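You operate a simulated robot arm through the tools that you are given. There is no shell and no other tool.

The job below is to be done with a simulated robot arm. You get a single attempt, and the scene is never put back.

Task
Put the size L socks in the ODD drawer, then sort the S and M pairs by size.
Fine: each pair into the tray cell with its size; shut the drawer. Where these are worked on the way, their far stop is far enough and under half their travel is too little: odd drawer.
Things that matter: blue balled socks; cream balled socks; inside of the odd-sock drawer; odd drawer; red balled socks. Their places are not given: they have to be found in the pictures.

The check looks at the end state, three seconds after you hand in, the way a careful person would. Anything else that was tipped, shoved, dropped, spilled or broken makes it a failure.

Robot
A 7-joint arm with a fingered hand, fixed in place. Base frame: the origin is at the foot of the arm, x ahead of it, y to its left, z up; the work surface is at about z = 90. Lengths are in cm, angles in rad, forces in N, time in s.
With the tool pointing down near the work surface it reaches from about 36 to 84 cm from the base axis. Its first joint turns from -2.007 to 2.007 rad. Payload 5 kg.
The TCP is the grasp point between the finger pads, 3.2 cm short of the fingertips. In the tool frame z runs along the fingers and y along their closing line. Largest opening 16 cm; the body of the gripper starts 8.9 cm behind the TCP. The gripper is a hand of 4 fingers: y runs from the thumb to the fingers, the wrist lies at [0, 0, -26.7] in the tool frame, and closing takes about 1.5 s.
Orientation is that of the tool frame in the base frame, as a unit quaternion [x, y, z, w]. With the fingers straight down and closing along the base's y, the tool's x points along the base's -x, its y along +y and its z along -z.

Tools
- The arm moves only by the tool apply_moves. Its argument "rows" is text: rows parted by semicolons, each of 7 numbers parted by spaces: the shift along the tool's x, y, z in mm, then the turn, a rotation vector about the tool's x, y, z in rad, then the gripper command, from -1 (fully open) to 1 (shut), values between in proportion. In form: dx dy dz wx wy wz fingers; .... A call has 1 to 20 rows; each row is the pose to reach, as a shift and turn from the pose commanded when the call began, along the tool's axes at that moment. Each row takes 0.2 s and may step no farther than 5 cm and 0.15 rad from the row before; otherwise, or with a gripper value out of range, the whole call is refused. A pose out of reach is approached as far as the arm can. The call stops where the force on the tool passes 40 N (or 10 N more than at its start, if that is more) or the arm is blocked; 0.2 s more then pass. The fingers move at their own pace (about 10.8 cm/s each) and stop on an object; they squeeze with about 30 N. The grip force told is the motor's: it shows also when the fingers shut on nothing. Time passes only in rows, and 0.2 s behind the last, so rows that repeat a pose let the fingers close. It gives the time, the measured TCP pose, the force on the tool (base axes), the opening and the grip force at its end, in the units of the frame above (readings bear some noise), with the torque about the TCP (base axes, N m) and any sound that the robot's microphone picked up.
- Cameras (640 x 400 px; columns grow to the right, rows downward): "scene" is fixed at [39.74, 49.85, 149.73]; the picture's right is [0.39, 0.92, 0.00], its down [0.81, -0.34, -0.47] and it looks along [-0.44, 0.18, -0.88] (base axes); focal length 214 px, centre (320, 200). "wrist" rides on the gripper at [8, -0.4, -11.4] in the tool frame; the picture's right is [0.05, 1.00, 0.00], its down [-0.82, 0.04, -0.58] and it looks along [-0.58, 0.03, 0.82] (tool axes); focal length 265 px, centre (320, 200).
- get_image(camera): a new picture of that camera. The clock stands still meanwhile.
- lift_body(by): slides the trunk up (or, below 0, down) by that many cm; the arm rides with it, the base frame stays. It gives what a move gives, with no picture.
- set_grasp(shape): the hand has 4 fingers and takes this shape, open, in about a second: jaw (thumb against the fingers, like two jaws); tri (thumb and two fingers); tip (a fingertip pinch); poke (one finger out to press); point (the index stretched); flat (the hand flat); cup (the hand cupped); fist (a fist). The gripper value then closes the fingers along that shape, each until it touches; the sizes above hold for jaw. It gives what a move gives, with no picture.
- locate(camera, pixels): for up to 12 pixels [column, row] of the newest picture of that camera ("zoom" is the newest enlarged one), the place [x, y, z] in the base frame of the surface seen there, good to about 0.3 cm. The clock stands still meanwhile.
- enlarge(camera, box): a new picture of the part [left, top, right, bottom] of that camera's present view, enlarged. The clock stands still meanwhile.
- job_done(): hands the job in; it is judged then, once.

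Leave the gripper open and the arm clear of the work at the hand-in unless told otherwise.

The tools are called after "Call:" as a command line: name --argument value ..., lists and objects as JSON in quotes. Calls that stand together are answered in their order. apply_moves: Moves the arm, as the interface text tells. Its arguments: {"type":"object","properties":{"rows":{"type":"string"}},"required":["rows"]} The other tools are called the same way: lift_body (by) slides the trunk up or down; set_grasp (shape) gives the hand a shape; get_image (camera) takes a picture; locate (camera, pixels) gives the place of the surface under pixels of a picture; enlarge (camera, box) takes an enlarged picture of a part of a camera's view; job_done () hands the job in.

At the start:

```text
clock: 0.0
position: [21.71, 52.67, 125.3]
orientation: [0.0, 1.0, 0.0, 0.001]
contact_force: [0.1, 0.1, 0.7]
wrist_torque: [-0.02, 0.02, 0.0]
width: 16.0
finger_force: 0.1
shape: jaw
trunk travel left (down, up): [-90.0, 9.0]
```

scene: 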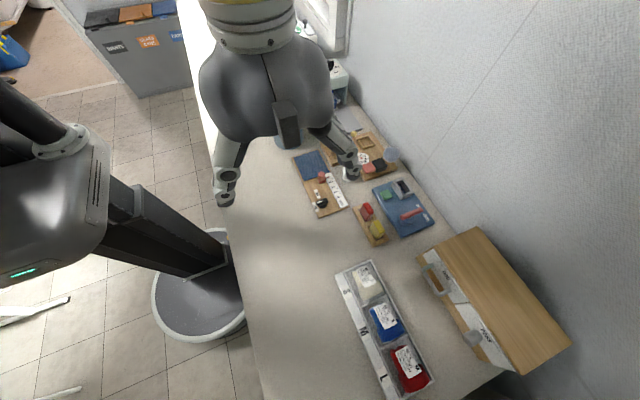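
wrist: 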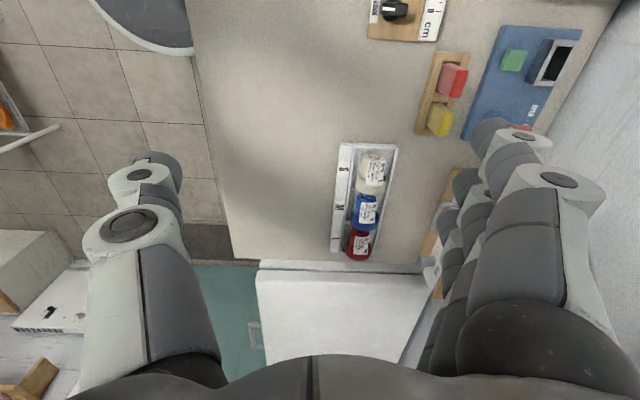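

I see a tray with three sock balls (cream, blue, red) around scene (385,330), and a wooden drawer box around (495,300). I'll enlarge both to read the labels.

Call:
enlarge --camera "scene" --box '[320, 240, 460, 400]'

Call:
enlarge --camera "wrist" --box '[310, 130, 470, 280]'

Call:
enlarge --camera "scene" --box '[400, 220, 580, 390]'

```text
2.50 times, centred on (390, 320) of scene
```

zoom: 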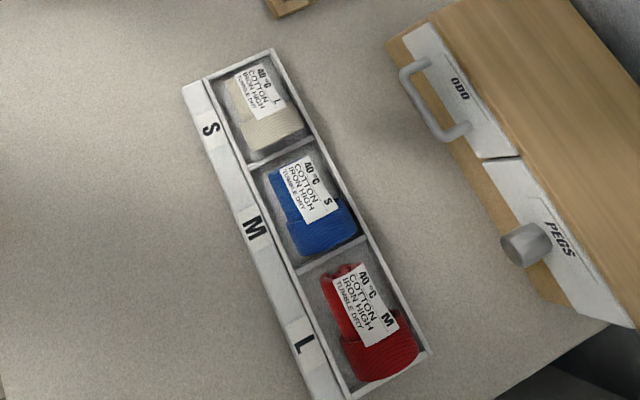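

```text
2.67 times, centred on (390, 205) of wrist
```

zoom: 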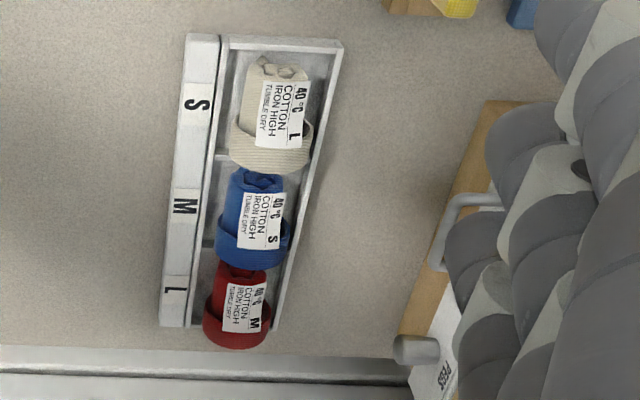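

```text
2.35 times, centred on (490, 305) of scene
```

zoom: 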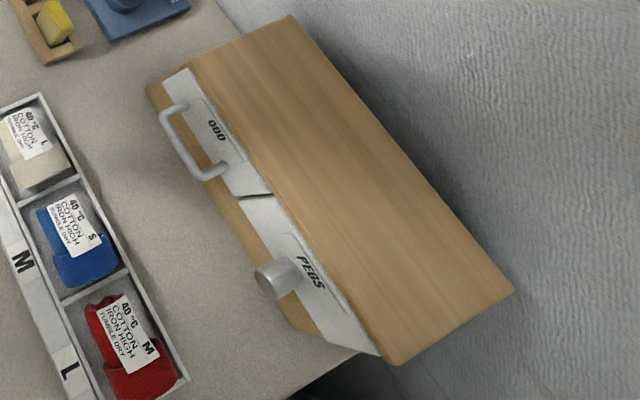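

Cream's label reads L, blue's S, red's M. The cells run S (top), M, L (bottom). So cream goes into the ODD drawer, blue into S, and red into M. Next I'll locate the handle and drawer in the last zoom picture, and the tray in the scene picture.

Call:
locate --camera "zoom" --pixels '[[165, 118], [185, 155], [210, 175], [182, 106], [222, 166], [183, 72], [268, 192], [276, 278], [290, 18], [510, 290], [390, 363], [150, 90]]'

Call:
locate --camera "scene" --pixels '[[365, 276], [372, 294], [385, 315], [390, 332], [405, 360], [412, 380], [345, 275], [368, 261], [434, 382], [402, 398], [362, 308], [398, 298]]'

Call:
locate --camera "zoom" --pixels '[[213, 130], [310, 275], [30, 140], [45, 185], [75, 230], [85, 270], [125, 340], [145, 385], [20, 262], [150, 200], [70, 400], [120, 230]]'

```text
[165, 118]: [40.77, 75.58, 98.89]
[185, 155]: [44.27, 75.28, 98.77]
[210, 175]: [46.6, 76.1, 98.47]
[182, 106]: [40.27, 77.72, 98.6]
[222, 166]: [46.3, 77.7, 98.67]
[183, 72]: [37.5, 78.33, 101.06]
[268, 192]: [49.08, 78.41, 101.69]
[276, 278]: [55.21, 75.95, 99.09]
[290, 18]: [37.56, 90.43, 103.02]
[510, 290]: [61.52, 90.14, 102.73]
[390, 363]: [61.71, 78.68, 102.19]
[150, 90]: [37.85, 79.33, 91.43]
```

```text
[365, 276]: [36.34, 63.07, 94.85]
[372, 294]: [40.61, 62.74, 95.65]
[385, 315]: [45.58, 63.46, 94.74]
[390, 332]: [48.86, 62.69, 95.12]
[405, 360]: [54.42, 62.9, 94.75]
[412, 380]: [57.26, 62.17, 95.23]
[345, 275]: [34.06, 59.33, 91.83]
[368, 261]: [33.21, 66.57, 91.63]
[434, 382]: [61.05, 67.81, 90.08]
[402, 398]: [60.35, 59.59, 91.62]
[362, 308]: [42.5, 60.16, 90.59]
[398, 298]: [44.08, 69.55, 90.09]
```

```text
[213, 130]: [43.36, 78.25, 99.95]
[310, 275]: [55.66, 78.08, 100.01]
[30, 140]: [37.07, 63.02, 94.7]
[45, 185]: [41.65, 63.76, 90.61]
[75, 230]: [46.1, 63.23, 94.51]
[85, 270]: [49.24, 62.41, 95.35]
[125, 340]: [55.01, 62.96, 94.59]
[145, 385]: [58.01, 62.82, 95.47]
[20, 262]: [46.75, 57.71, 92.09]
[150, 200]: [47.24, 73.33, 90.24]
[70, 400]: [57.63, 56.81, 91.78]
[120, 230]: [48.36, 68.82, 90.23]
```

The drawer face is at y≈78.3 with its handle bar at y≈75.5, z≈98.7, x from 40.5 to 46.5. It opens toward −y. Before moving, I'll try the "tri" hand shape and look at the finger layout.

Call:
set_grasp --shape "tri"

Call:
get_image --camera "wrist"

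Call:
get_image --camera "scene"

```text
clock: 0.9
position: [21.65, 52.63, 125.38]
orientation: [0.0, 1.0, 0.0, 0.0]
contact_force: [0.4, 0.0, 0.3]
wrist_torque: [0.02, 0.0, 0.05]
width: 15.99
finger_force: 0.2
shape: tri
trunk travel left (down, up): [-90.0, 9.0]
```

```text
taken
```

wrist: 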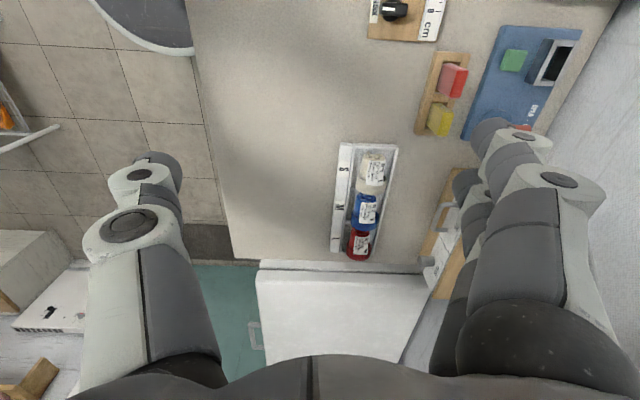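

```text
taken
```

scene: 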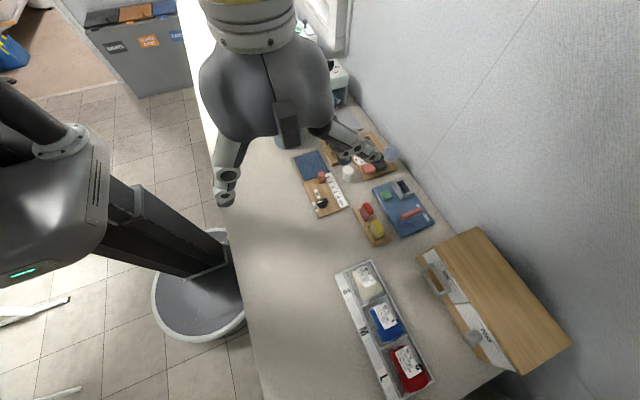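

The tri shape opens fully, but I can't yet see whether the outer finger is folded away. Next I'll check "point", which could serve as a hook for the handle.

Call:
set_grasp --shape "point"

Call:
get_image --camera "wrist"

Call:
enlarge --camera "scene" --box '[180, 0, 420, 220]'

Call:
set_grasp --shape "tip"

Call:
get_image --camera "wrist"

Call:
enlarge --camera "scene" --box '[180, 0, 420, 220]'

```text
clock: 1.8
position: [21.74, 52.68, 125.26]
orientation: [0.0, 1.0, 0.0, -0.001]
contact_force: [-0.6, -1.2, -0.1]
wrist_torque: [0.0, 0.01, -0.02]
width: 0.0
finger_force: 0.0
shape: point
trunk travel left (down, up): [-90.0, 9.0]
```

```text
taken
```

wrist: 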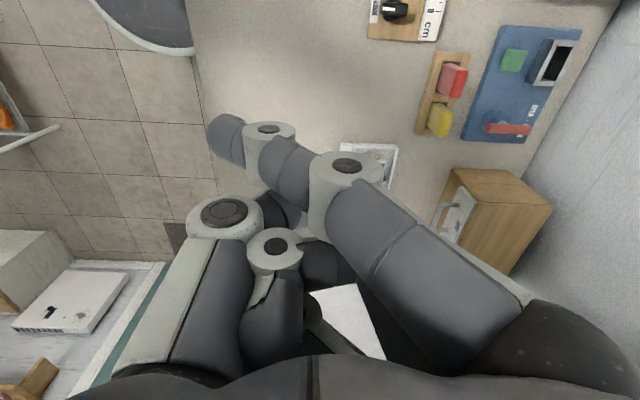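

```text
1.82 times, centred on (300, 110) of scene
```

zoom: 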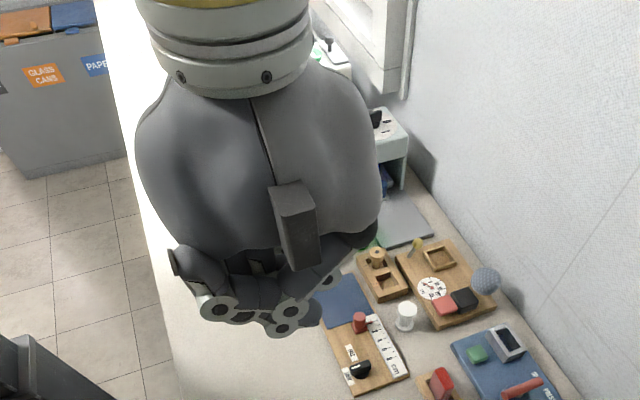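

```text
clock: 2.7
position: [21.77, 52.57, 125.31]
orientation: [0.0, 1.0, 0.0, 0.0]
contact_force: [-0.3, 0.4, -0.1]
wrist_torque: [0.0, -0.01, -0.02]
width: 15.99
finger_force: 0.1
shape: tip
trunk travel left (down, up): [-90.0, 9.0]
```

```text
taken
```

wrist: 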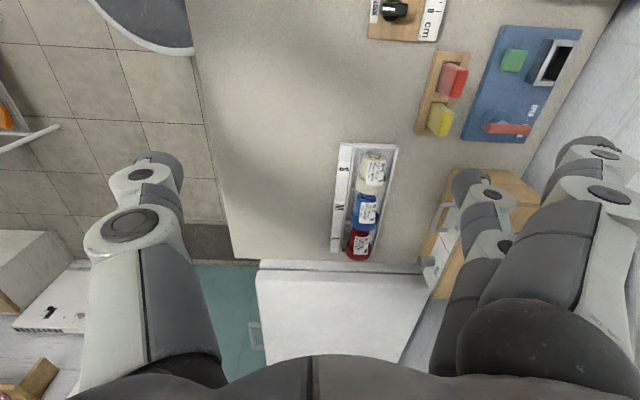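

```text
1.82 times, centred on (300, 110) of scene
```

zoom: 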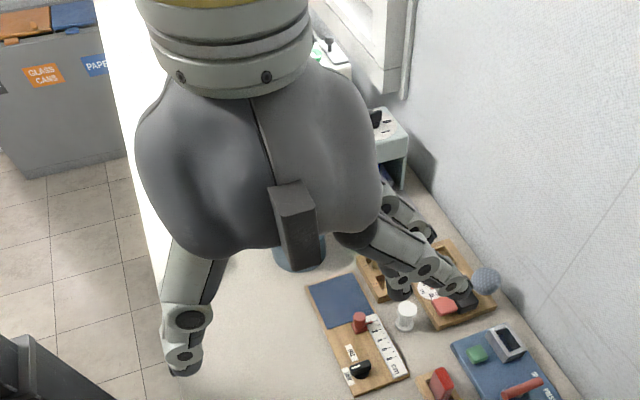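

Next I'll test how the tip shape closes, and check the "poke" shape.

Call:
apply_moves --rows "0 0 0 0 0 0 0.3; 0 0 0 0 0 0 0.6; 0 0 0 0 0 0 0.6; 0 0 0 0 0 0 0.6; 0 0 0 0 0 0 0.6"

Call:
get_image --camera "wrist"

Call:
enlarge --camera "scene" --box '[180, 0, 420, 220]'

Call:
set_grasp --shape "poke"

Call:
get_image --camera "wrist"

Call:
set_grasp --shape "tri"

Call:
apply_moves --rows "0 0 0 0 0 0 0.3; 0 0 0 0 0 0 0.6; 0 0 0 0 0 0 0.6; 0 0 0 0 0 0 0.6; 0 0 0 0 0 0 0.6"

Call:
get_image --camera "wrist"

Call:
set_grasp --shape "jaw"

Call:
apply_moves --rows "0 0 0 0 0 0 0.3; 0 0 0 0 0 0 0.6; 0 0 0 0 0 0 0.6; 0 0 0 0 0 0 0.6; 0 0 0 0 0 0 0.6"

Call:
get_image --camera "wrist"

```text
clock: 3.9
position: [21.68, 52.63, 125.18]
orientation: [0.0, 1.0, -0.001, 0.0]
contact_force: [0.4, -0.6, -0.5]
wrist_torque: [0.04, 0.01, -0.01]
width: 3.24
finger_force: 0.0
shape: tip
trunk travel left (down, up): [-90.0, 9.0]
```

```text
taken
```

wrist: 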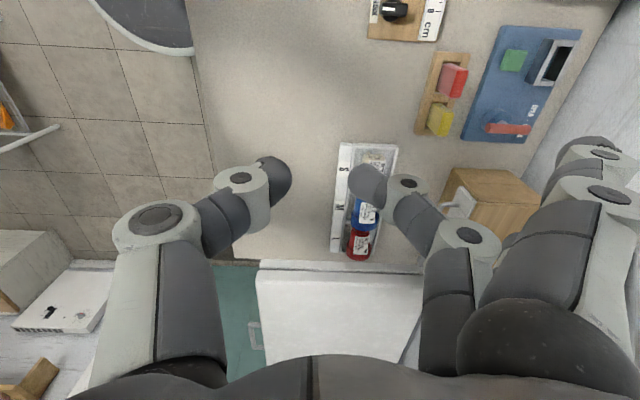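

```text
1.82 times, centred on (300, 110) of scene
```

zoom: 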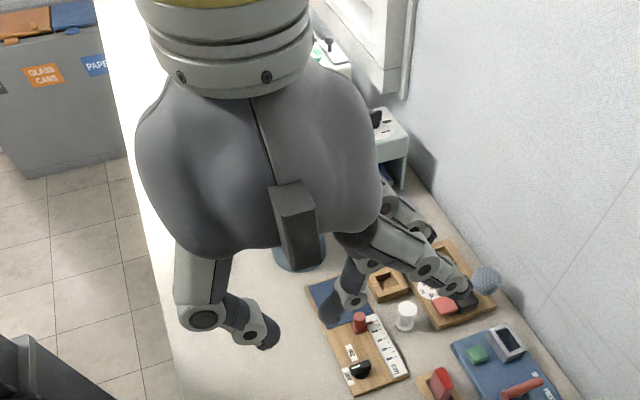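

```text
clock: 4.8
position: [21.63, 52.62, 125.28]
orientation: [0.0, 1.0, 0.0, 0.0]
contact_force: [-0.7, -0.2, -0.5]
wrist_torque: [0.0, -0.01, -0.02]
width: 0.0
finger_force: 0.1
shape: poke
trunk travel left (down, up): [-90.0, 9.0]
```

```text
taken
```

wrist: 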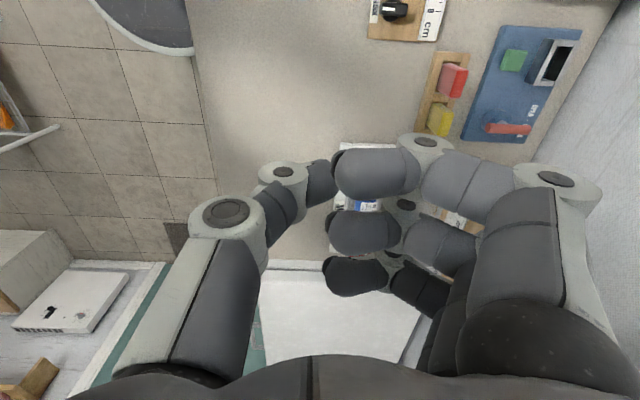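

```text
clock: 5.7
position: [21.57, 52.63, 125.28]
orientation: [0.0, 1.0, 0.0, 0.0]
contact_force: [0.4, 0.4, -0.4]
wrist_torque: [0.0, -0.04, -0.02]
width: 15.99
finger_force: 0.1
shape: tri
trunk travel left (down, up): [-90.0, 9.0]
```

```text
clock: 6.9
position: [21.71, 52.6, 125.18]
orientation: [0.001, 1.0, 0.0, 0.0]
contact_force: [-0.5, -0.4, -0.8]
wrist_torque: [-0.01, 0.04, -0.02]
width: 3.26
finger_force: 0.1
shape: tri
trunk travel left (down, up): [-90.0, 9.0]
```

```text
taken
```

wrist: 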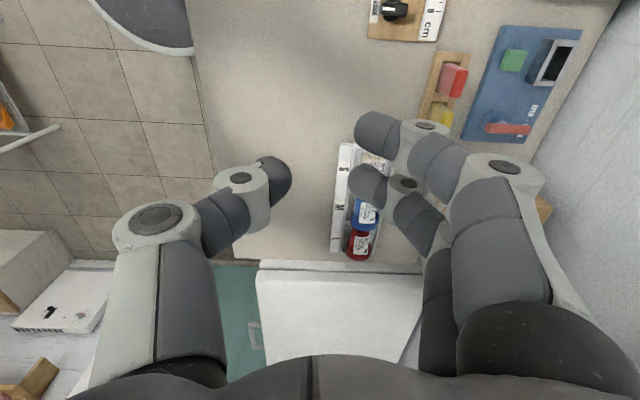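

```text
clock: 7.8
position: [21.65, 52.48, 125.28]
orientation: [0.001, 1.0, -0.001, 0.0]
contact_force: [0.0, 0.3, 0.8]
wrist_torque: [-0.01, -0.03, 0.02]
width: 15.97
finger_force: 0.0
shape: jaw
trunk travel left (down, up): [-90.0, 9.0]
```

```text
clock: 9.0
position: [21.58, 52.7, 125.33]
orientation: [0.001, 1.0, 0.0, 0.0]
contact_force: [-0.1, -0.3, 0.2]
wrist_torque: [0.02, -0.03, 0.0]
width: 3.25
finger_force: 0.0
shape: jaw
trunk travel left (down, up): [-90.0, 9.0]
```

```text
taken
```

wrist: 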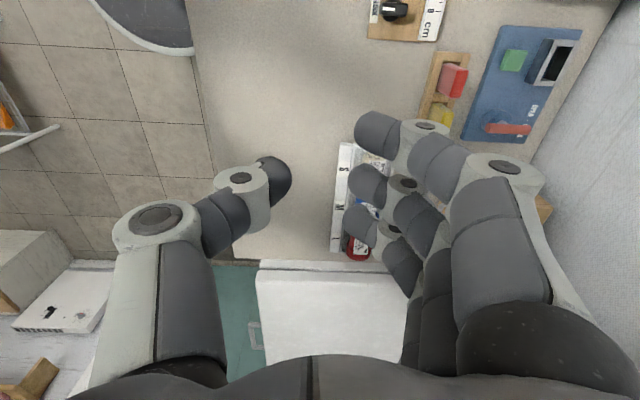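

Now the layout is clear: "tip" uses the thumb and the middle finger, "tri" adds the index, and "jaw" uses all three fingers. I'll measure the finger spacing in this wrist picture.

Call:
locate --camera "wrist" --pixels '[[275, 183], [372, 135], [367, 185], [360, 225], [263, 187], [378, 118], [378, 152]]'

```text
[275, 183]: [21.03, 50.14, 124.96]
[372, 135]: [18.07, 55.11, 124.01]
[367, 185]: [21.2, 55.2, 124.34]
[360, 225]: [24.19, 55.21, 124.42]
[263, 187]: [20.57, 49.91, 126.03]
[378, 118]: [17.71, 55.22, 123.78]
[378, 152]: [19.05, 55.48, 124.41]
```

Fingers sit 3 cm apart, so the row is about 8 cm wide, which is wider than the handle's inner gap of about 5 cm. The thumb alone fits. I'll turn the hand half around so the thumb faces the drawer, and start that yaw at this safe height.

Call:
apply_moves --rows "0 0 0 0 0 0.15 0.3; 0 0 0 0 0 0.3 0.3; 0 0 0 0 0 0.45 0.3; 0 0 0 0 0 0.6 0.3; 0 0 0 0 0 0.75 0.3; 0 0 0 0 0 0.9 0.3; 0 0 0 0 0 1.05 0.3; 0 0 0 0 0 1.2 0.3; 0 0 0 0 0 1.35 0.3; 0 0 0 0 0 1.5 0.3; 0 0 0 0 0 1.57 0.3"

Call:
get_image --camera "scene"

```text
clock: 11.4
position: [21.66, 52.59, 125.34]
orientation: [0.708, 0.707, 0.0, 0.0]
contact_force: [1.1, -0.1, 0.2]
wrist_torque: [0.01, 0.01, 0.0]
width: 5.56
finger_force: 0.0
shape: jaw
trunk travel left (down, up): [-90.0, 9.0]
```

```text
taken
```

scene: 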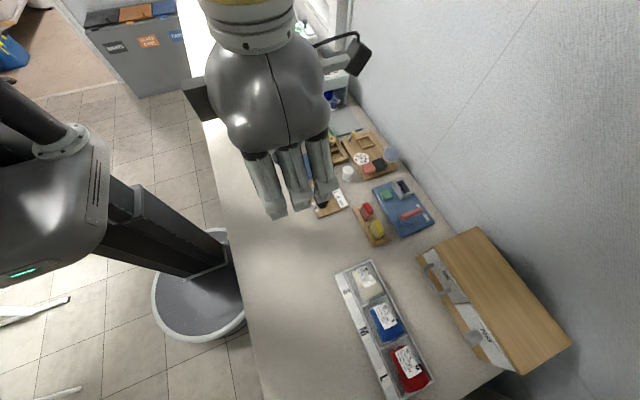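

It turned freely. Now I'll make the second quarter turn.

Call:
apply_moves --rows "0 0 0 0 0 0.15 0.3; 0 0 0 0 0 0.3 0.3; 0 0 0 0 0 0.45 0.3; 0 0 0 0 0 0.6 0.3; 0 0 0 0 0 0.75 0.3; 0 0 0 0 0 0.9 0.3; 0 0 0 0 0 1.05 0.3; 0 0 0 0 0 1.2 0.3; 0 0 0 0 0 1.35 0.3; 0 0 0 0 0 1.5 0.3; 0 0 0 0 0 1.571 0.3"

Call:
get_image --camera "wrist"

```text
clock: 13.8
position: [21.71, 52.58, 125.2]
orientation: [1.0, -0.001, 0.0, 0.0]
contact_force: [0.5, -0.4, -0.1]
wrist_torque: [-0.01, 0.01, -0.03]
width: 5.53
finger_force: 0.1
shape: jaw
trunk travel left (down, up): [-90.0, 9.0]
```

```text
taken
```

wrist: 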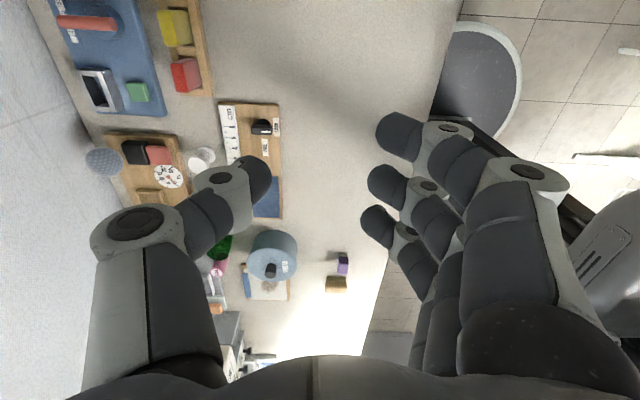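

The thumb now points toward +y. I'll measure the thumb's profile in this picture to plan the clearance between the handle bar and the drawer face.

Call:
locate --camera "wrist" --pixels '[[265, 180], [247, 185], [222, 178], [200, 215], [135, 225], [150, 300], [400, 130], [450, 127], [440, 160], [525, 170], [540, 250], [380, 215]]'

```text
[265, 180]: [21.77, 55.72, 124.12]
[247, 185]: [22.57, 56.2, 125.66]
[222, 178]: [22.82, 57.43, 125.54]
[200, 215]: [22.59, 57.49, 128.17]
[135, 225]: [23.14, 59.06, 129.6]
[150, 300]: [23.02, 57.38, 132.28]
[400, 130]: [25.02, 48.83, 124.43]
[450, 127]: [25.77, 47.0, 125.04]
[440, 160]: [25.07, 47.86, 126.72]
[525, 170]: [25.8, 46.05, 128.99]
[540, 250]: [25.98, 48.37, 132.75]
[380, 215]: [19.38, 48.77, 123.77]
```

Thumb profile: the distal link slants about 40° outward, so tilting the tool by about 0.45 rad makes the thumb hang nearly vertical behind the bar. I'll move above the handle at a safe height with that tilt.

Call:
apply_moves --rows "31 -30 0 0.065 0 0 0.5; 62 -60 0 0.13 0 0 0.5; 93 -90 0 0.195 0 0 0.5; 124 -120 0 0.26 0 0 0.5; 155 -150 0 0.325 0 0 0.5; 186 -180 0 0.39 0 0 0.5; 217 -212 0 0.45 0 0 0.5; 217 -212 50 0.45 0 0 0.5; 217 -212 100 0.45 0 0 0.5; 217 -212 150 0.45 0 0 0.5; 217 -212 150 0.45 0 0 0.5"

Call:
get_image --camera "wrist"

Call:
get_image --camera "scene"

```text
clock: 16.2
position: [43.44, 73.81, 110.39]
orientation: [0.975, 0.0, -0.001, -0.224]
contact_force: [-0.6, 0.7, 0.0]
wrist_torque: [-0.01, 0.0, -0.02]
width: 4.07
finger_force: 0.0
shape: jaw
trunk travel left (down, up): [-90.0, 9.0]
```

```text
taken
```

wrist: 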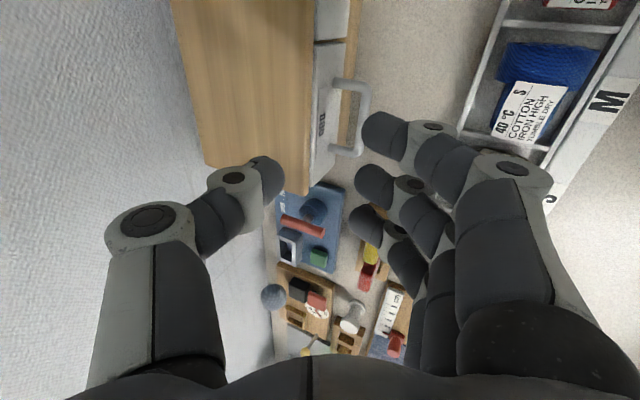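

```text
taken
```

scene: 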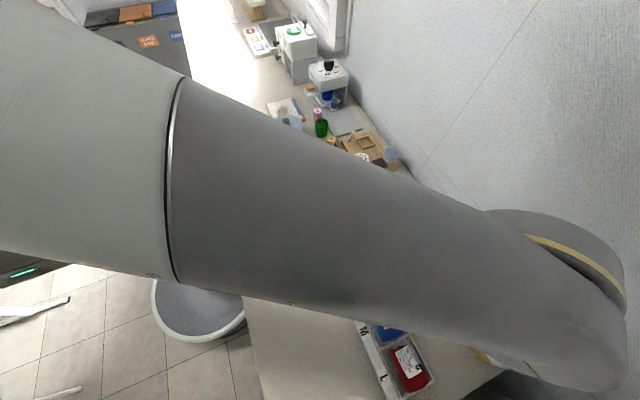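

Position reached: (43.4, 73.8, 110.4). The wrist view shows the handle near (360,115) and the drawer face near (325,110), so I'll measure both from this close view.

Call:
locate --camera "wrist" --pixels '[[366, 110], [369, 100], [352, 84], [345, 152], [337, 115], [322, 100], [314, 100], [265, 178], [338, 84], [332, 152], [360, 140], [338, 30]]'

Call:
enlarge --camera "wrist" --box '[240, 0, 420, 220]'

```text
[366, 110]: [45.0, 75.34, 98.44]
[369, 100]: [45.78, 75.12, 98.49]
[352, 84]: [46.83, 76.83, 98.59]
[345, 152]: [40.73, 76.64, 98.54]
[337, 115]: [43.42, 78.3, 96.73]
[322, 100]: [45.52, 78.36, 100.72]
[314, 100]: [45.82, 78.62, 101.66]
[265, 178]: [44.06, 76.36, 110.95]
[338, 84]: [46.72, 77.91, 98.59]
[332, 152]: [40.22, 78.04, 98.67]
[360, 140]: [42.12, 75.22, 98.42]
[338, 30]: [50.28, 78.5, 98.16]
```

```text
1.82 times, centred on (330, 110) of wrist
```

zoom: 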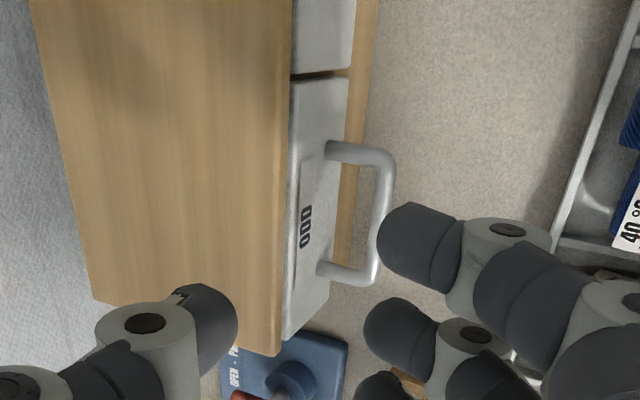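

The bar is centred at x≈43.7, y≈75.3, z≈98.0, and the face is at y=78.3. I'll lower the hand until the thumb tip is just above bar height, then look again.

Call:
apply_moves --rows "3 12 22 0 0 0 0.5; 3 23 44 0 0 0 0.5; 3 33 66 0 0 0 0.5; 3 33 66 0 0 0 0.5"

Call:
get_image --camera "wrist"

Call:
enlarge --camera "wrist" --box '[200, 60, 440, 260]'

```text
clock: 17.2
position: [43.6, 73.77, 103.03]
orientation: [0.975, 0.001, 0.0, -0.223]
contact_force: [0.0, -1.0, -0.2]
wrist_torque: [0.01, 0.01, 0.0]
width: 4.01
finger_force: 0.0
shape: jaw
trunk travel left (down, up): [-90.0, 9.0]
```

```text
taken
```

wrist: 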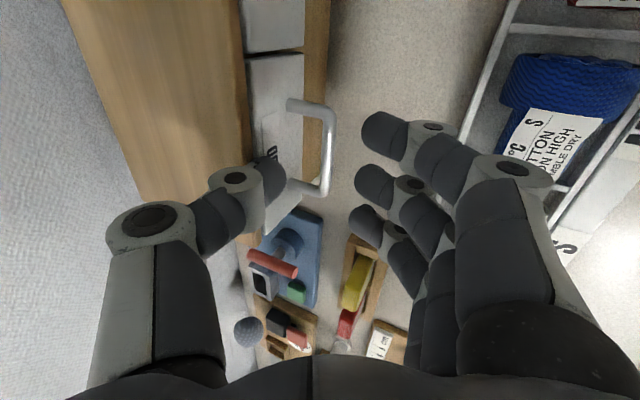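

```text
2.00 times, centred on (320, 160) of wrist
```

zoom: 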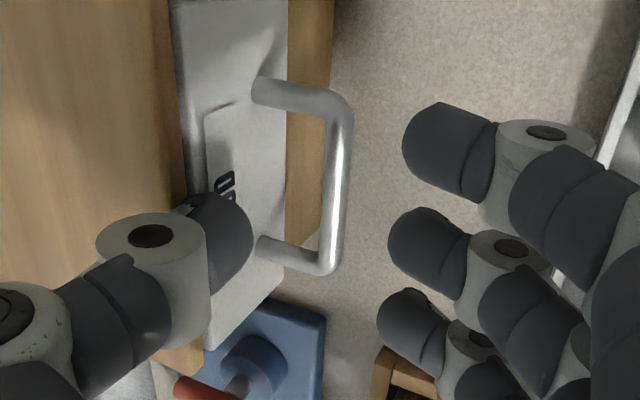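

The thumb tip sits near (270,178) and the bar near (330,150). I'll measure the thumb tip edges before going lower.

Call:
locate --camera "wrist" --pixels '[[284, 180], [275, 165], [265, 175], [270, 195], [253, 170], [232, 177], [332, 150], [330, 115], [370, 185], [362, 185]]'

```text
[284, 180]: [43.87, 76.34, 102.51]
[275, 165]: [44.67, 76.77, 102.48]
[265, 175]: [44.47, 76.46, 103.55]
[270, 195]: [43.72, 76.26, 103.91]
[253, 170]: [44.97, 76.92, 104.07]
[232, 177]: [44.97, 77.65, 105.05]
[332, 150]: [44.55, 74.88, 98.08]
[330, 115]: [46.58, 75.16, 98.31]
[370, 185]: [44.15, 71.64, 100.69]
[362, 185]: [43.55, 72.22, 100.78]
```

The thumb's knuckle would come close to the top of the drawer face, so I'll tilt 0.2 rad more. I'll also shift slightly toward −y and lower the tip to just above the bar.

Call:
apply_moves --rows "0 2 0 0.1 0 0 0.5; 0 2 -1 0.2 0 0 0.5; 0 7 11 0.2 0 0 0.5; 0 12.9 21.5 0.2 0 0 0.5; 0 12.9 21.5 0.2 0 0 0.5"

Call:
get_image --camera "wrist"

Call:
enlarge --camera "wrist" --box '[200, 60, 440, 260]'

```text
clock: 18.4
position: [43.6, 73.64, 100.35]
orientation: [0.948, 0.0, 0.0, -0.319]
contact_force: [-0.4, -0.6, 0.5]
wrist_torque: [-0.01, -0.05, -0.01]
width: 4.02
finger_force: 0.0
shape: jaw
trunk travel left (down, up): [-90.0, 9.0]
```

```text
taken
```

wrist: 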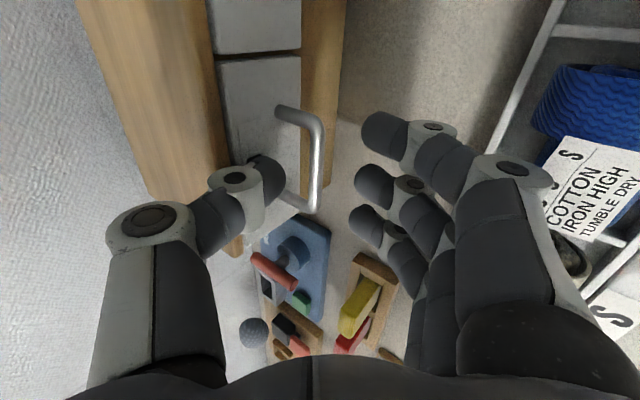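

```text
2.00 times, centred on (320, 160) of wrist
```

zoom: 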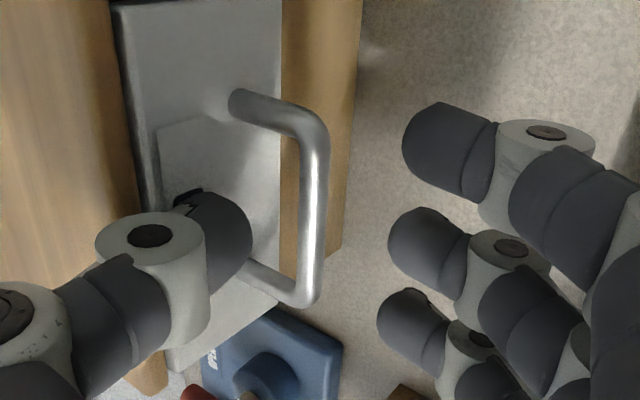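

The thumb tip is over the gap between bar and face with no contact. I'll lower in small steps and watch the force.

Call:
apply_moves --rows "0 3 4 0 0 0 0.5; 0 6 8 0 0 0 0.5; 0 6 8 0 0 0 0.5"

Call:
apply_moves --rows "0 3 4 0 0 0 0.5; 0 6 8 0 0 0 0.5; 0 6 8 0 0 0 0.5"

Call:
enlarge --camera "wrist" --box '[200, 60, 440, 260]'

```text
clock: 19.2
position: [43.62, 73.48, 99.47]
orientation: [0.948, 0.0, 0.0, -0.319]
contact_force: [0.6, -0.2, -0.1]
wrist_torque: [0.02, 0.01, -0.01]
width: 4.0
finger_force: 0.0
shape: jaw
trunk travel left (down, up): [-90.0, 9.0]
```

```text
clock: 20.0
position: [43.64, 73.53, 98.36]
orientation: [0.948, 0.0, 0.001, -0.319]
contact_force: [0.4, -0.4, 0.6]
wrist_torque: [0.0, 0.02, 0.04]
width: 4.01
finger_force: 0.2
shape: jaw
trunk travel left (down, up): [-90.0, 9.0]
```

```text
2.00 times, centred on (320, 160) of wrist
```

zoom: 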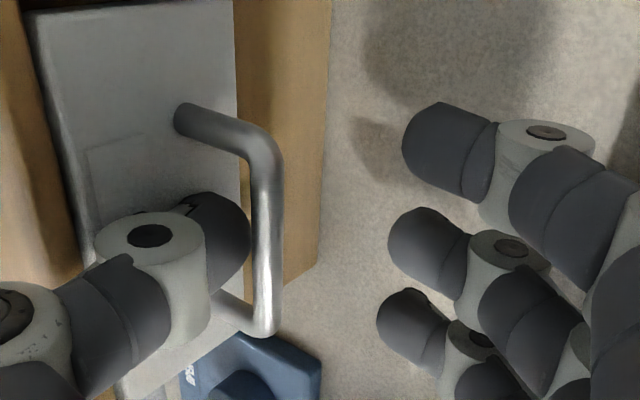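

The thumb is down behind the bar with no contact force. Now I'll close on the bar.

Call:
apply_moves --rows "0 0 0 0 0 0 0.8; 0 0 0 0 0 0 1; 0 0 0 0 0 0 1; 0 0 0 0 0 0 1; 0 0 0 0 0 0 1; 0 0 0 0 0 0 1"

Call:
get_image --camera "wrist"

```text
clock: 21.4
position: [43.64, 73.44, 98.37]
orientation: [0.948, 0.0, 0.0, -0.319]
contact_force: [-1.0, -1.6, -5.5]
wrist_torque: [-0.1, 0.01, 0.02]
width: 0.0
finger_force: 30.1
shape: jaw
trunk travel left (down, up): [-90.0, 9.0]
```

```text
taken
```

wrist: 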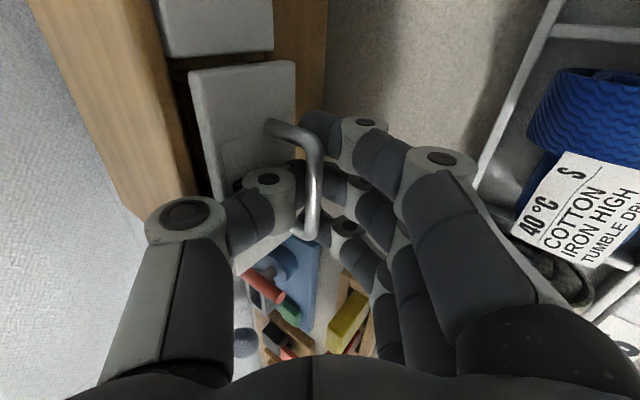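

The drawer has already come out a little: a gap shows beside the ODD face, and the thumb is behind the bar. I'll pull 3 cm toward −y and look.

Call:
apply_moves --rows "0 8 -6 0 0 0 1; 0 16 -12 0 0 0 1; 0 24 -18 0 0 0 1; 0 24 -18 0 0 0 1"

Call:
get_image --camera "wrist"

Call:
get_image --camera "scene"

```text
clock: 22.4
position: [43.62, 70.51, 98.27]
orientation: [0.948, 0.0, 0.0, -0.319]
contact_force: [-1.4, 1.0, -7.4]
wrist_torque: [-0.08, 0.04, 0.03]
width: 0.0
finger_force: 30.1
shape: jaw
trunk travel left (down, up): [-90.0, 9.0]
```

```text
taken
```

wrist: 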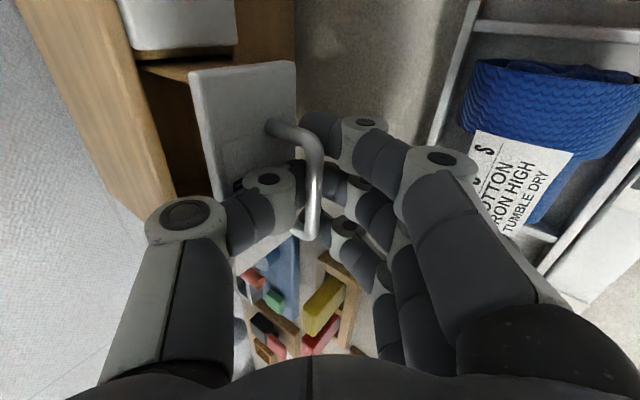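

```text
taken
```

scene: 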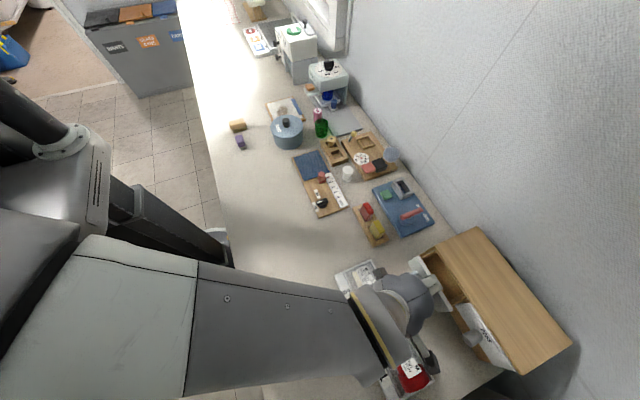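

The drawer slides out well. Before pulling further I'll check the height of the fingers above the socks.

Call:
locate --camera "wrist" --pixels '[[366, 122], [440, 158], [435, 150], [520, 75], [530, 140], [300, 75], [215, 65], [312, 170], [350, 225], [470, 250], [390, 300]]'

```text
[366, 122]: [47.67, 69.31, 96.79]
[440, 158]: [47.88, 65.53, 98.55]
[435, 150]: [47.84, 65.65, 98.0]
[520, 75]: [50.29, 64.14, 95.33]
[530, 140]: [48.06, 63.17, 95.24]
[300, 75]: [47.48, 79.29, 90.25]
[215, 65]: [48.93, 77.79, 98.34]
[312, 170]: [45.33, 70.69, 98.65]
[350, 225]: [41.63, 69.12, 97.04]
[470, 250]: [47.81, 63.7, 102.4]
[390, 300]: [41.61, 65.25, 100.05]
```

The bar is now at y≈71, about 4.3 cm out. The knuckles clear the socks by only a little, so I'll continue 2 cm with a slight lift.

Call:
apply_moves --rows "0 7 -7 0 0 0 1; 0 14 -14.5 0 0 0 1; 0 14 -14.5 0 0 0 1"

Call:
get_image --camera "wrist"

```text
clock: 23.2
position: [43.68, 68.67, 98.52]
orientation: [0.948, 0.001, -0.001, -0.318]
contact_force: [-2.2, -0.2, -17.3]
wrist_torque: [-0.1, 0.03, 0.02]
width: 0.02
finger_force: 29.7
shape: jaw
trunk travel left (down, up): [-90.0, 9.0]
```

```text
taken
```

wrist: 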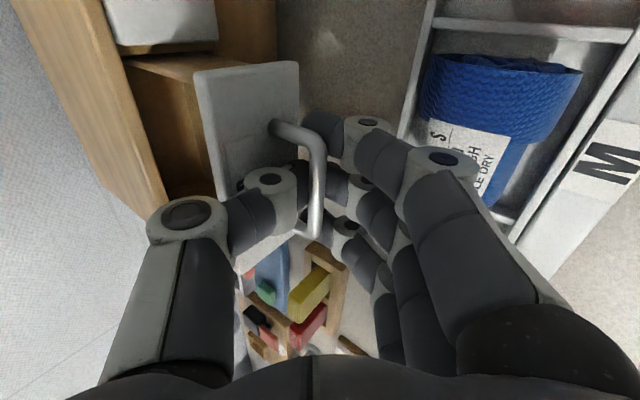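

The fingers hook under the bar, so the lift loads the handle. I'll continue level.

Call:
apply_moves --rows "0 8 -5 0 0 0 1; 0 17 -11 0 0 0 1; 0 17 -11 0 0 0 1"

Call:
get_image --camera "wrist"

Call:
get_image --camera "scene"

```text
clock: 24.0
position: [43.65, 66.67, 98.38]
orientation: [0.948, 0.001, 0.0, -0.319]
contact_force: [-3.0, 1.1, -15.2]
wrist_torque: [-0.11, 0.01, 0.02]
width: 0.0
finger_force: 30.4
shape: jaw
trunk travel left (down, up): [-90.0, 9.0]
```

```text
taken
```

wrist: 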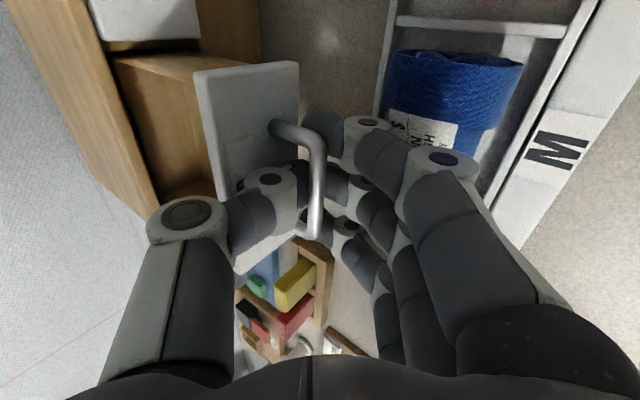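

```text
taken
```

scene: 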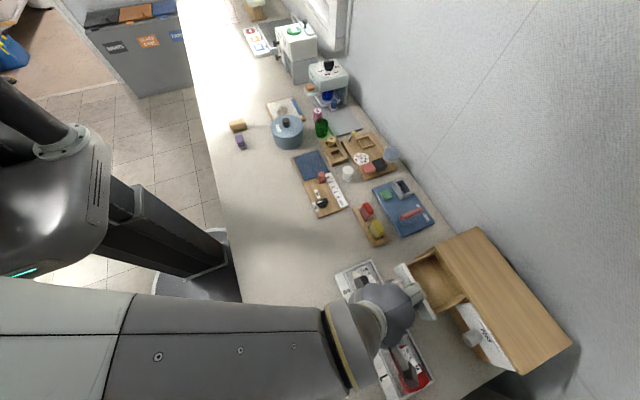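

The drawer is about 8 cm out. I'll measure the visible opening in the scene picture.

Call:
enlarge --camera "scene" --box '[340, 220, 500, 340]'

Call:
locate --camera "scene" --pixels '[[404, 268], [418, 298], [435, 250], [466, 300], [430, 275], [420, 270], [440, 290], [350, 280], [412, 383]]'

```text
3.33 times, centred on (420, 280) of scene
```

zoom: 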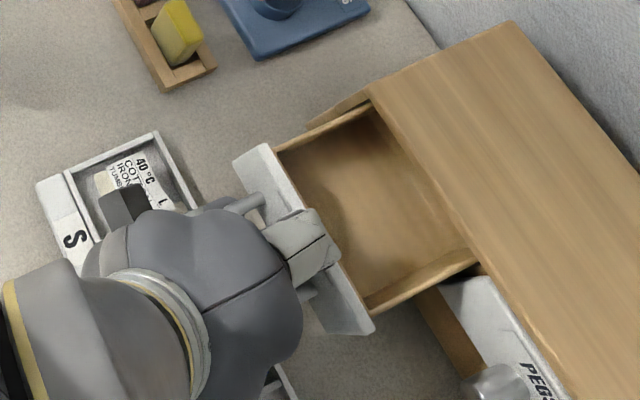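

```text
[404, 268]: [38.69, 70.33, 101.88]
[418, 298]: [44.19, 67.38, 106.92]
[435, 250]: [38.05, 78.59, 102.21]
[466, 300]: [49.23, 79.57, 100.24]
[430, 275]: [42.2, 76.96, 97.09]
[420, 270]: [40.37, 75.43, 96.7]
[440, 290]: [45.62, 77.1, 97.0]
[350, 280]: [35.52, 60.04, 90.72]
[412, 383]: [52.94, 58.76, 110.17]
```

The drawer opening runs from y≈71 to 78.5, with its floor at z≈97. I'll pull about 1 cm more to find the far stop.

Call:
apply_moves --rows "0 4 -3 0 0 0 1; 0 8 -6 0 0 0 1; 0 8 -6 0 0 0 1"

Call:
get_image --camera "wrist"

Call:
enlarge --camera "scene" --box '[340, 220, 500, 340]'

```text
clock: 24.8
position: [43.61, 65.66, 98.38]
orientation: [0.948, 0.0, 0.0, -0.319]
contact_force: [-2.7, 0.0, -12.5]
wrist_torque: [-0.08, 0.0, 0.01]
width: 0.0
finger_force: 29.8
shape: jaw
trunk travel left (down, up): [-90.0, 9.0]
```

```text
taken
```

wrist: 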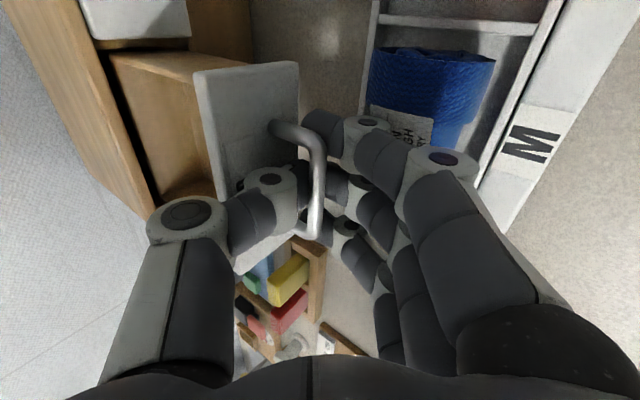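

```text
3.33 times, centred on (420, 280) of scene
```

zoom: 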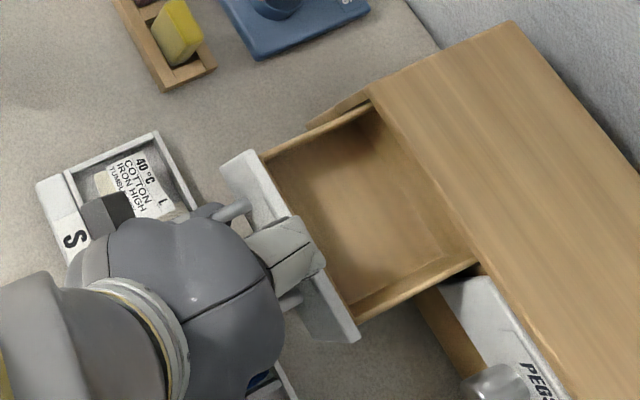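

The drawer is about 9 cm out, which is plenty. Before letting go I'll check the clearance of the fingers from the blue sock and tray.

Call:
locate --camera "wrist" --pixels '[[368, 122], [358, 140], [395, 140], [380, 150], [440, 158], [425, 60], [480, 90], [400, 120], [312, 170], [270, 75], [215, 85]]'

Call:
enlarge --camera "wrist" --box '[290, 30, 530, 200]'

```text
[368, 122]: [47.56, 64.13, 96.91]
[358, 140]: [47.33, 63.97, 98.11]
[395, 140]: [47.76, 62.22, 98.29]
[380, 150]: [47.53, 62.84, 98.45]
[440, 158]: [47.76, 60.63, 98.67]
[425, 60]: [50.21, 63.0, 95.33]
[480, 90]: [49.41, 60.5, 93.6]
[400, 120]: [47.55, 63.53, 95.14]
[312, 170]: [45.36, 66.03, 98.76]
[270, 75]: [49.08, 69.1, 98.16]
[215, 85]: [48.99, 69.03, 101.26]
```

```text
2.35 times, centred on (410, 115) of wrist
```

zoom: 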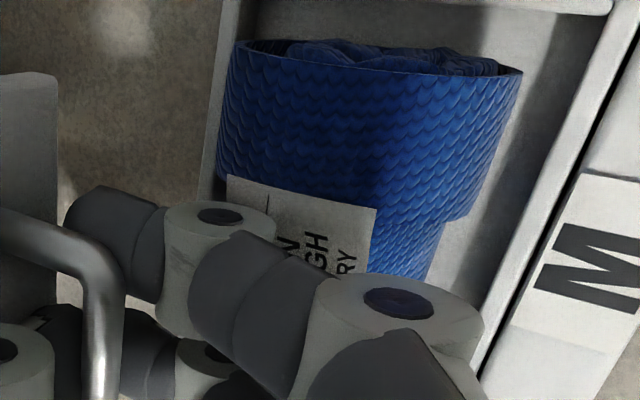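

The index knuckle is about 1 cm above the blue sock. I'll open only slightly, to about 1.5 cm, and back straight out along the tool axis, checking force on the way.

Call:
apply_moves --rows "0 -3 0 0 0 0 0.82; 0 -3 0 0 0 0 0.82; 0 -3 0 0 0 0 0.82"

Call:
enlarge --camera "wrist" --box '[200, 30, 440, 260]'

```text
clock: 25.6
position: [43.73, 65.77, 98.73]
orientation: [0.948, 0.0, -0.001, -0.32]
contact_force: [0.3, -0.4, -0.4]
wrist_torque: [-0.02, 0.01, 0.0]
width: 1.41
finger_force: 0.1
shape: jaw
trunk travel left (down, up): [-90.0, 9.0]
```

```text
1.74 times, centred on (320, 145) of wrist
```

zoom: 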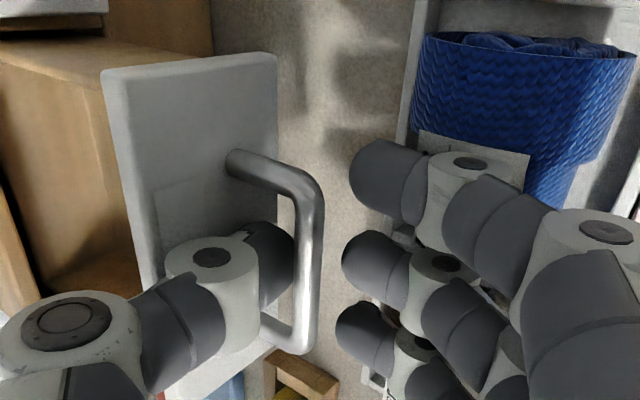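

Contact is gone and the thumb is free behind the bar. I'll raise straight up, the reverse of how it went in.

Call:
apply_moves --rows "0 -6 -8 0 0 0 0.82; 0 -12 -16 0 0 0 0.82; 0 -18 -24 0 0 0 0.82; 0 -30 -40 0 0 0 0.82; 0 -48 -64 0 0 0 0.7; 0 -66 -88 0 0 0 0.5; 0 -84 -112 0 0 0 0.4; 0 -84 -112 0 0 0 0.4"

Call:
get_image --camera "wrist"

Call:
get_image --camera "scene"

```text
clock: 27.4
position: [43.66, 65.6, 112.59]
orientation: [0.948, 0.0, 0.0, -0.318]
contact_force: [0.1, 0.7, -0.3]
wrist_torque: [0.0, 0.02, 0.01]
width: 4.75
finger_force: 0.1
shape: jaw
trunk travel left (down, up): [-90.0, 9.0]
```

```text
taken
```

wrist: 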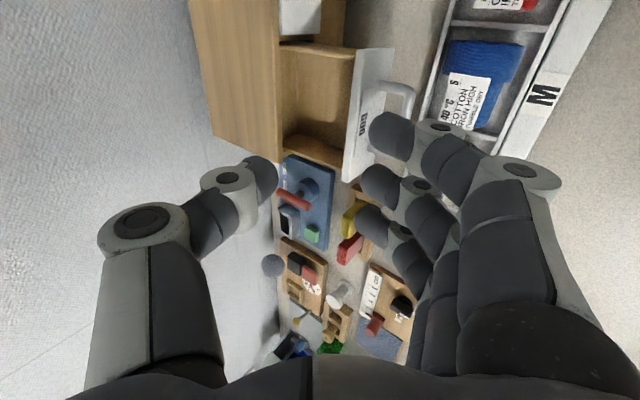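

```text
taken
```

scene: 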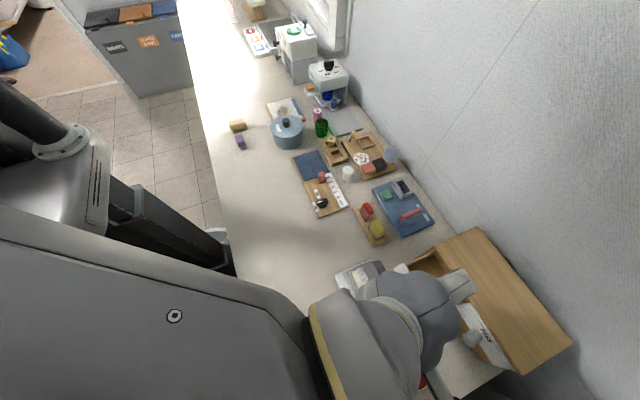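

The drawer stays open. I'll move the hand aside toward −x so both cameras get a clear view of the tray, reducing the tilt to 0.45 on the way.

Call:
apply_moves --rows "-40 -12 -16 0 0 0 0.4; -80 -24 -32 -0.07 0 0 0.4; -120 -24 -32 -0.14 0 0 0.4; -160 -24 -32 -0.2 0 0 0.4; -200 -24 -32 -0.2 0 0 0.4; -200 -24 -32 -0.2 0 0 0.4"

Call:
get_image --camera "scene"

Call:
enlarge --camera "scene" --box '[330, 240, 490, 400]'

```text
clock: 28.8
position: [23.68, 65.71, 116.67]
orientation: [0.975, 0.001, -0.001, -0.222]
contact_force: [0.6, -0.5, -0.8]
wrist_torque: [0.01, 0.02, 0.0]
width: 4.76
finger_force: 0.1
shape: jaw
trunk travel left (down, up): [-90.0, 9.0]
```

```text
taken
```

scene: 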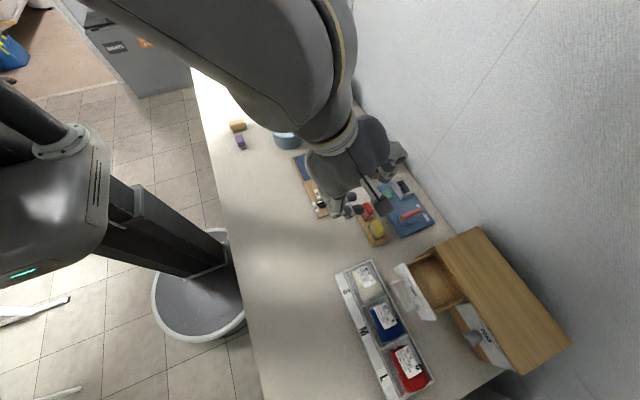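

```text
2.50 times, centred on (410, 320) of scene
```

zoom: 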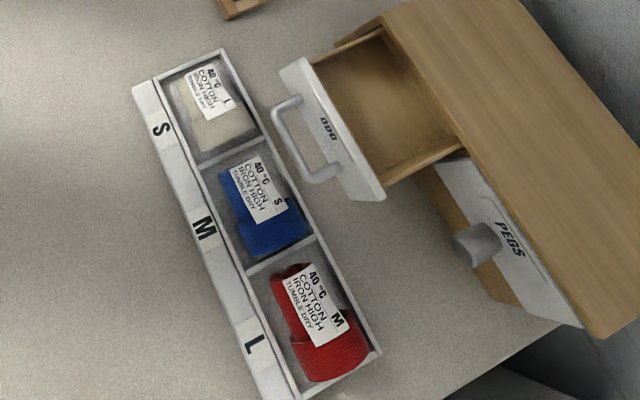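

Everything is in place and the drawer is open. I'll measure the cream sock, the tray cells and the drawer more densely.

Call:
locate --camera "zoom" --pixels '[[178, 88], [205, 70], [232, 100], [200, 148], [250, 128], [222, 125], [195, 105], [165, 78], [215, 55], [265, 140], [200, 167], [235, 115]]'

Call:
locate --camera "zoom" --pixels '[[275, 115], [320, 175], [290, 145], [305, 65], [380, 195], [325, 75], [375, 120], [385, 170], [350, 45], [455, 145], [400, 150], [360, 100]]'

Call:
locate --camera "zoom" --pixels '[[222, 180], [260, 160], [245, 250], [305, 235], [285, 200], [255, 205], [275, 275], [305, 265], [315, 375], [370, 350], [345, 310], [320, 340]]'

```text
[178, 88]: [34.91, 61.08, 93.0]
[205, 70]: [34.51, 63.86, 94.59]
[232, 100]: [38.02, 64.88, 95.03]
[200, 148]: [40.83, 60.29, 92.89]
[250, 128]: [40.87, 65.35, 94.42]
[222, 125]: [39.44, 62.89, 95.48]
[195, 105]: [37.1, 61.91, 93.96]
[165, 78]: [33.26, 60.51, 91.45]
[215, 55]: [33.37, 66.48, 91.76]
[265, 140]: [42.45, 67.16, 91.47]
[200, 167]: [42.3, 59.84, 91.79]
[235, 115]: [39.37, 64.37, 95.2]
```

```text
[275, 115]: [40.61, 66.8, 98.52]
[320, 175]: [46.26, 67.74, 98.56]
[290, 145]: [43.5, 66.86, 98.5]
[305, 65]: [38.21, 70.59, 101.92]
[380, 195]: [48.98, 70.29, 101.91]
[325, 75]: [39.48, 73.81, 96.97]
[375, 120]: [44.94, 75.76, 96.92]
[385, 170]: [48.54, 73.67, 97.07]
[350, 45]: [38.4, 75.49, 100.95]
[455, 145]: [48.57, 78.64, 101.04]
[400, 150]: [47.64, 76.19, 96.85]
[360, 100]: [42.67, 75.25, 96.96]
```

```text
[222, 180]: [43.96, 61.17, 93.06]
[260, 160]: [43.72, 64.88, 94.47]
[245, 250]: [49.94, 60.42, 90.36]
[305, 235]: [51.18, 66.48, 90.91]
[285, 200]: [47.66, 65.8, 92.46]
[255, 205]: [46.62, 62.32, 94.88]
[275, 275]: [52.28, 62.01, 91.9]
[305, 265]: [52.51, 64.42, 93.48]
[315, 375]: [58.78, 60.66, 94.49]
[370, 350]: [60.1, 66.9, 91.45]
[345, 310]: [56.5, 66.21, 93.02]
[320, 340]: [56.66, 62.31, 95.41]
```

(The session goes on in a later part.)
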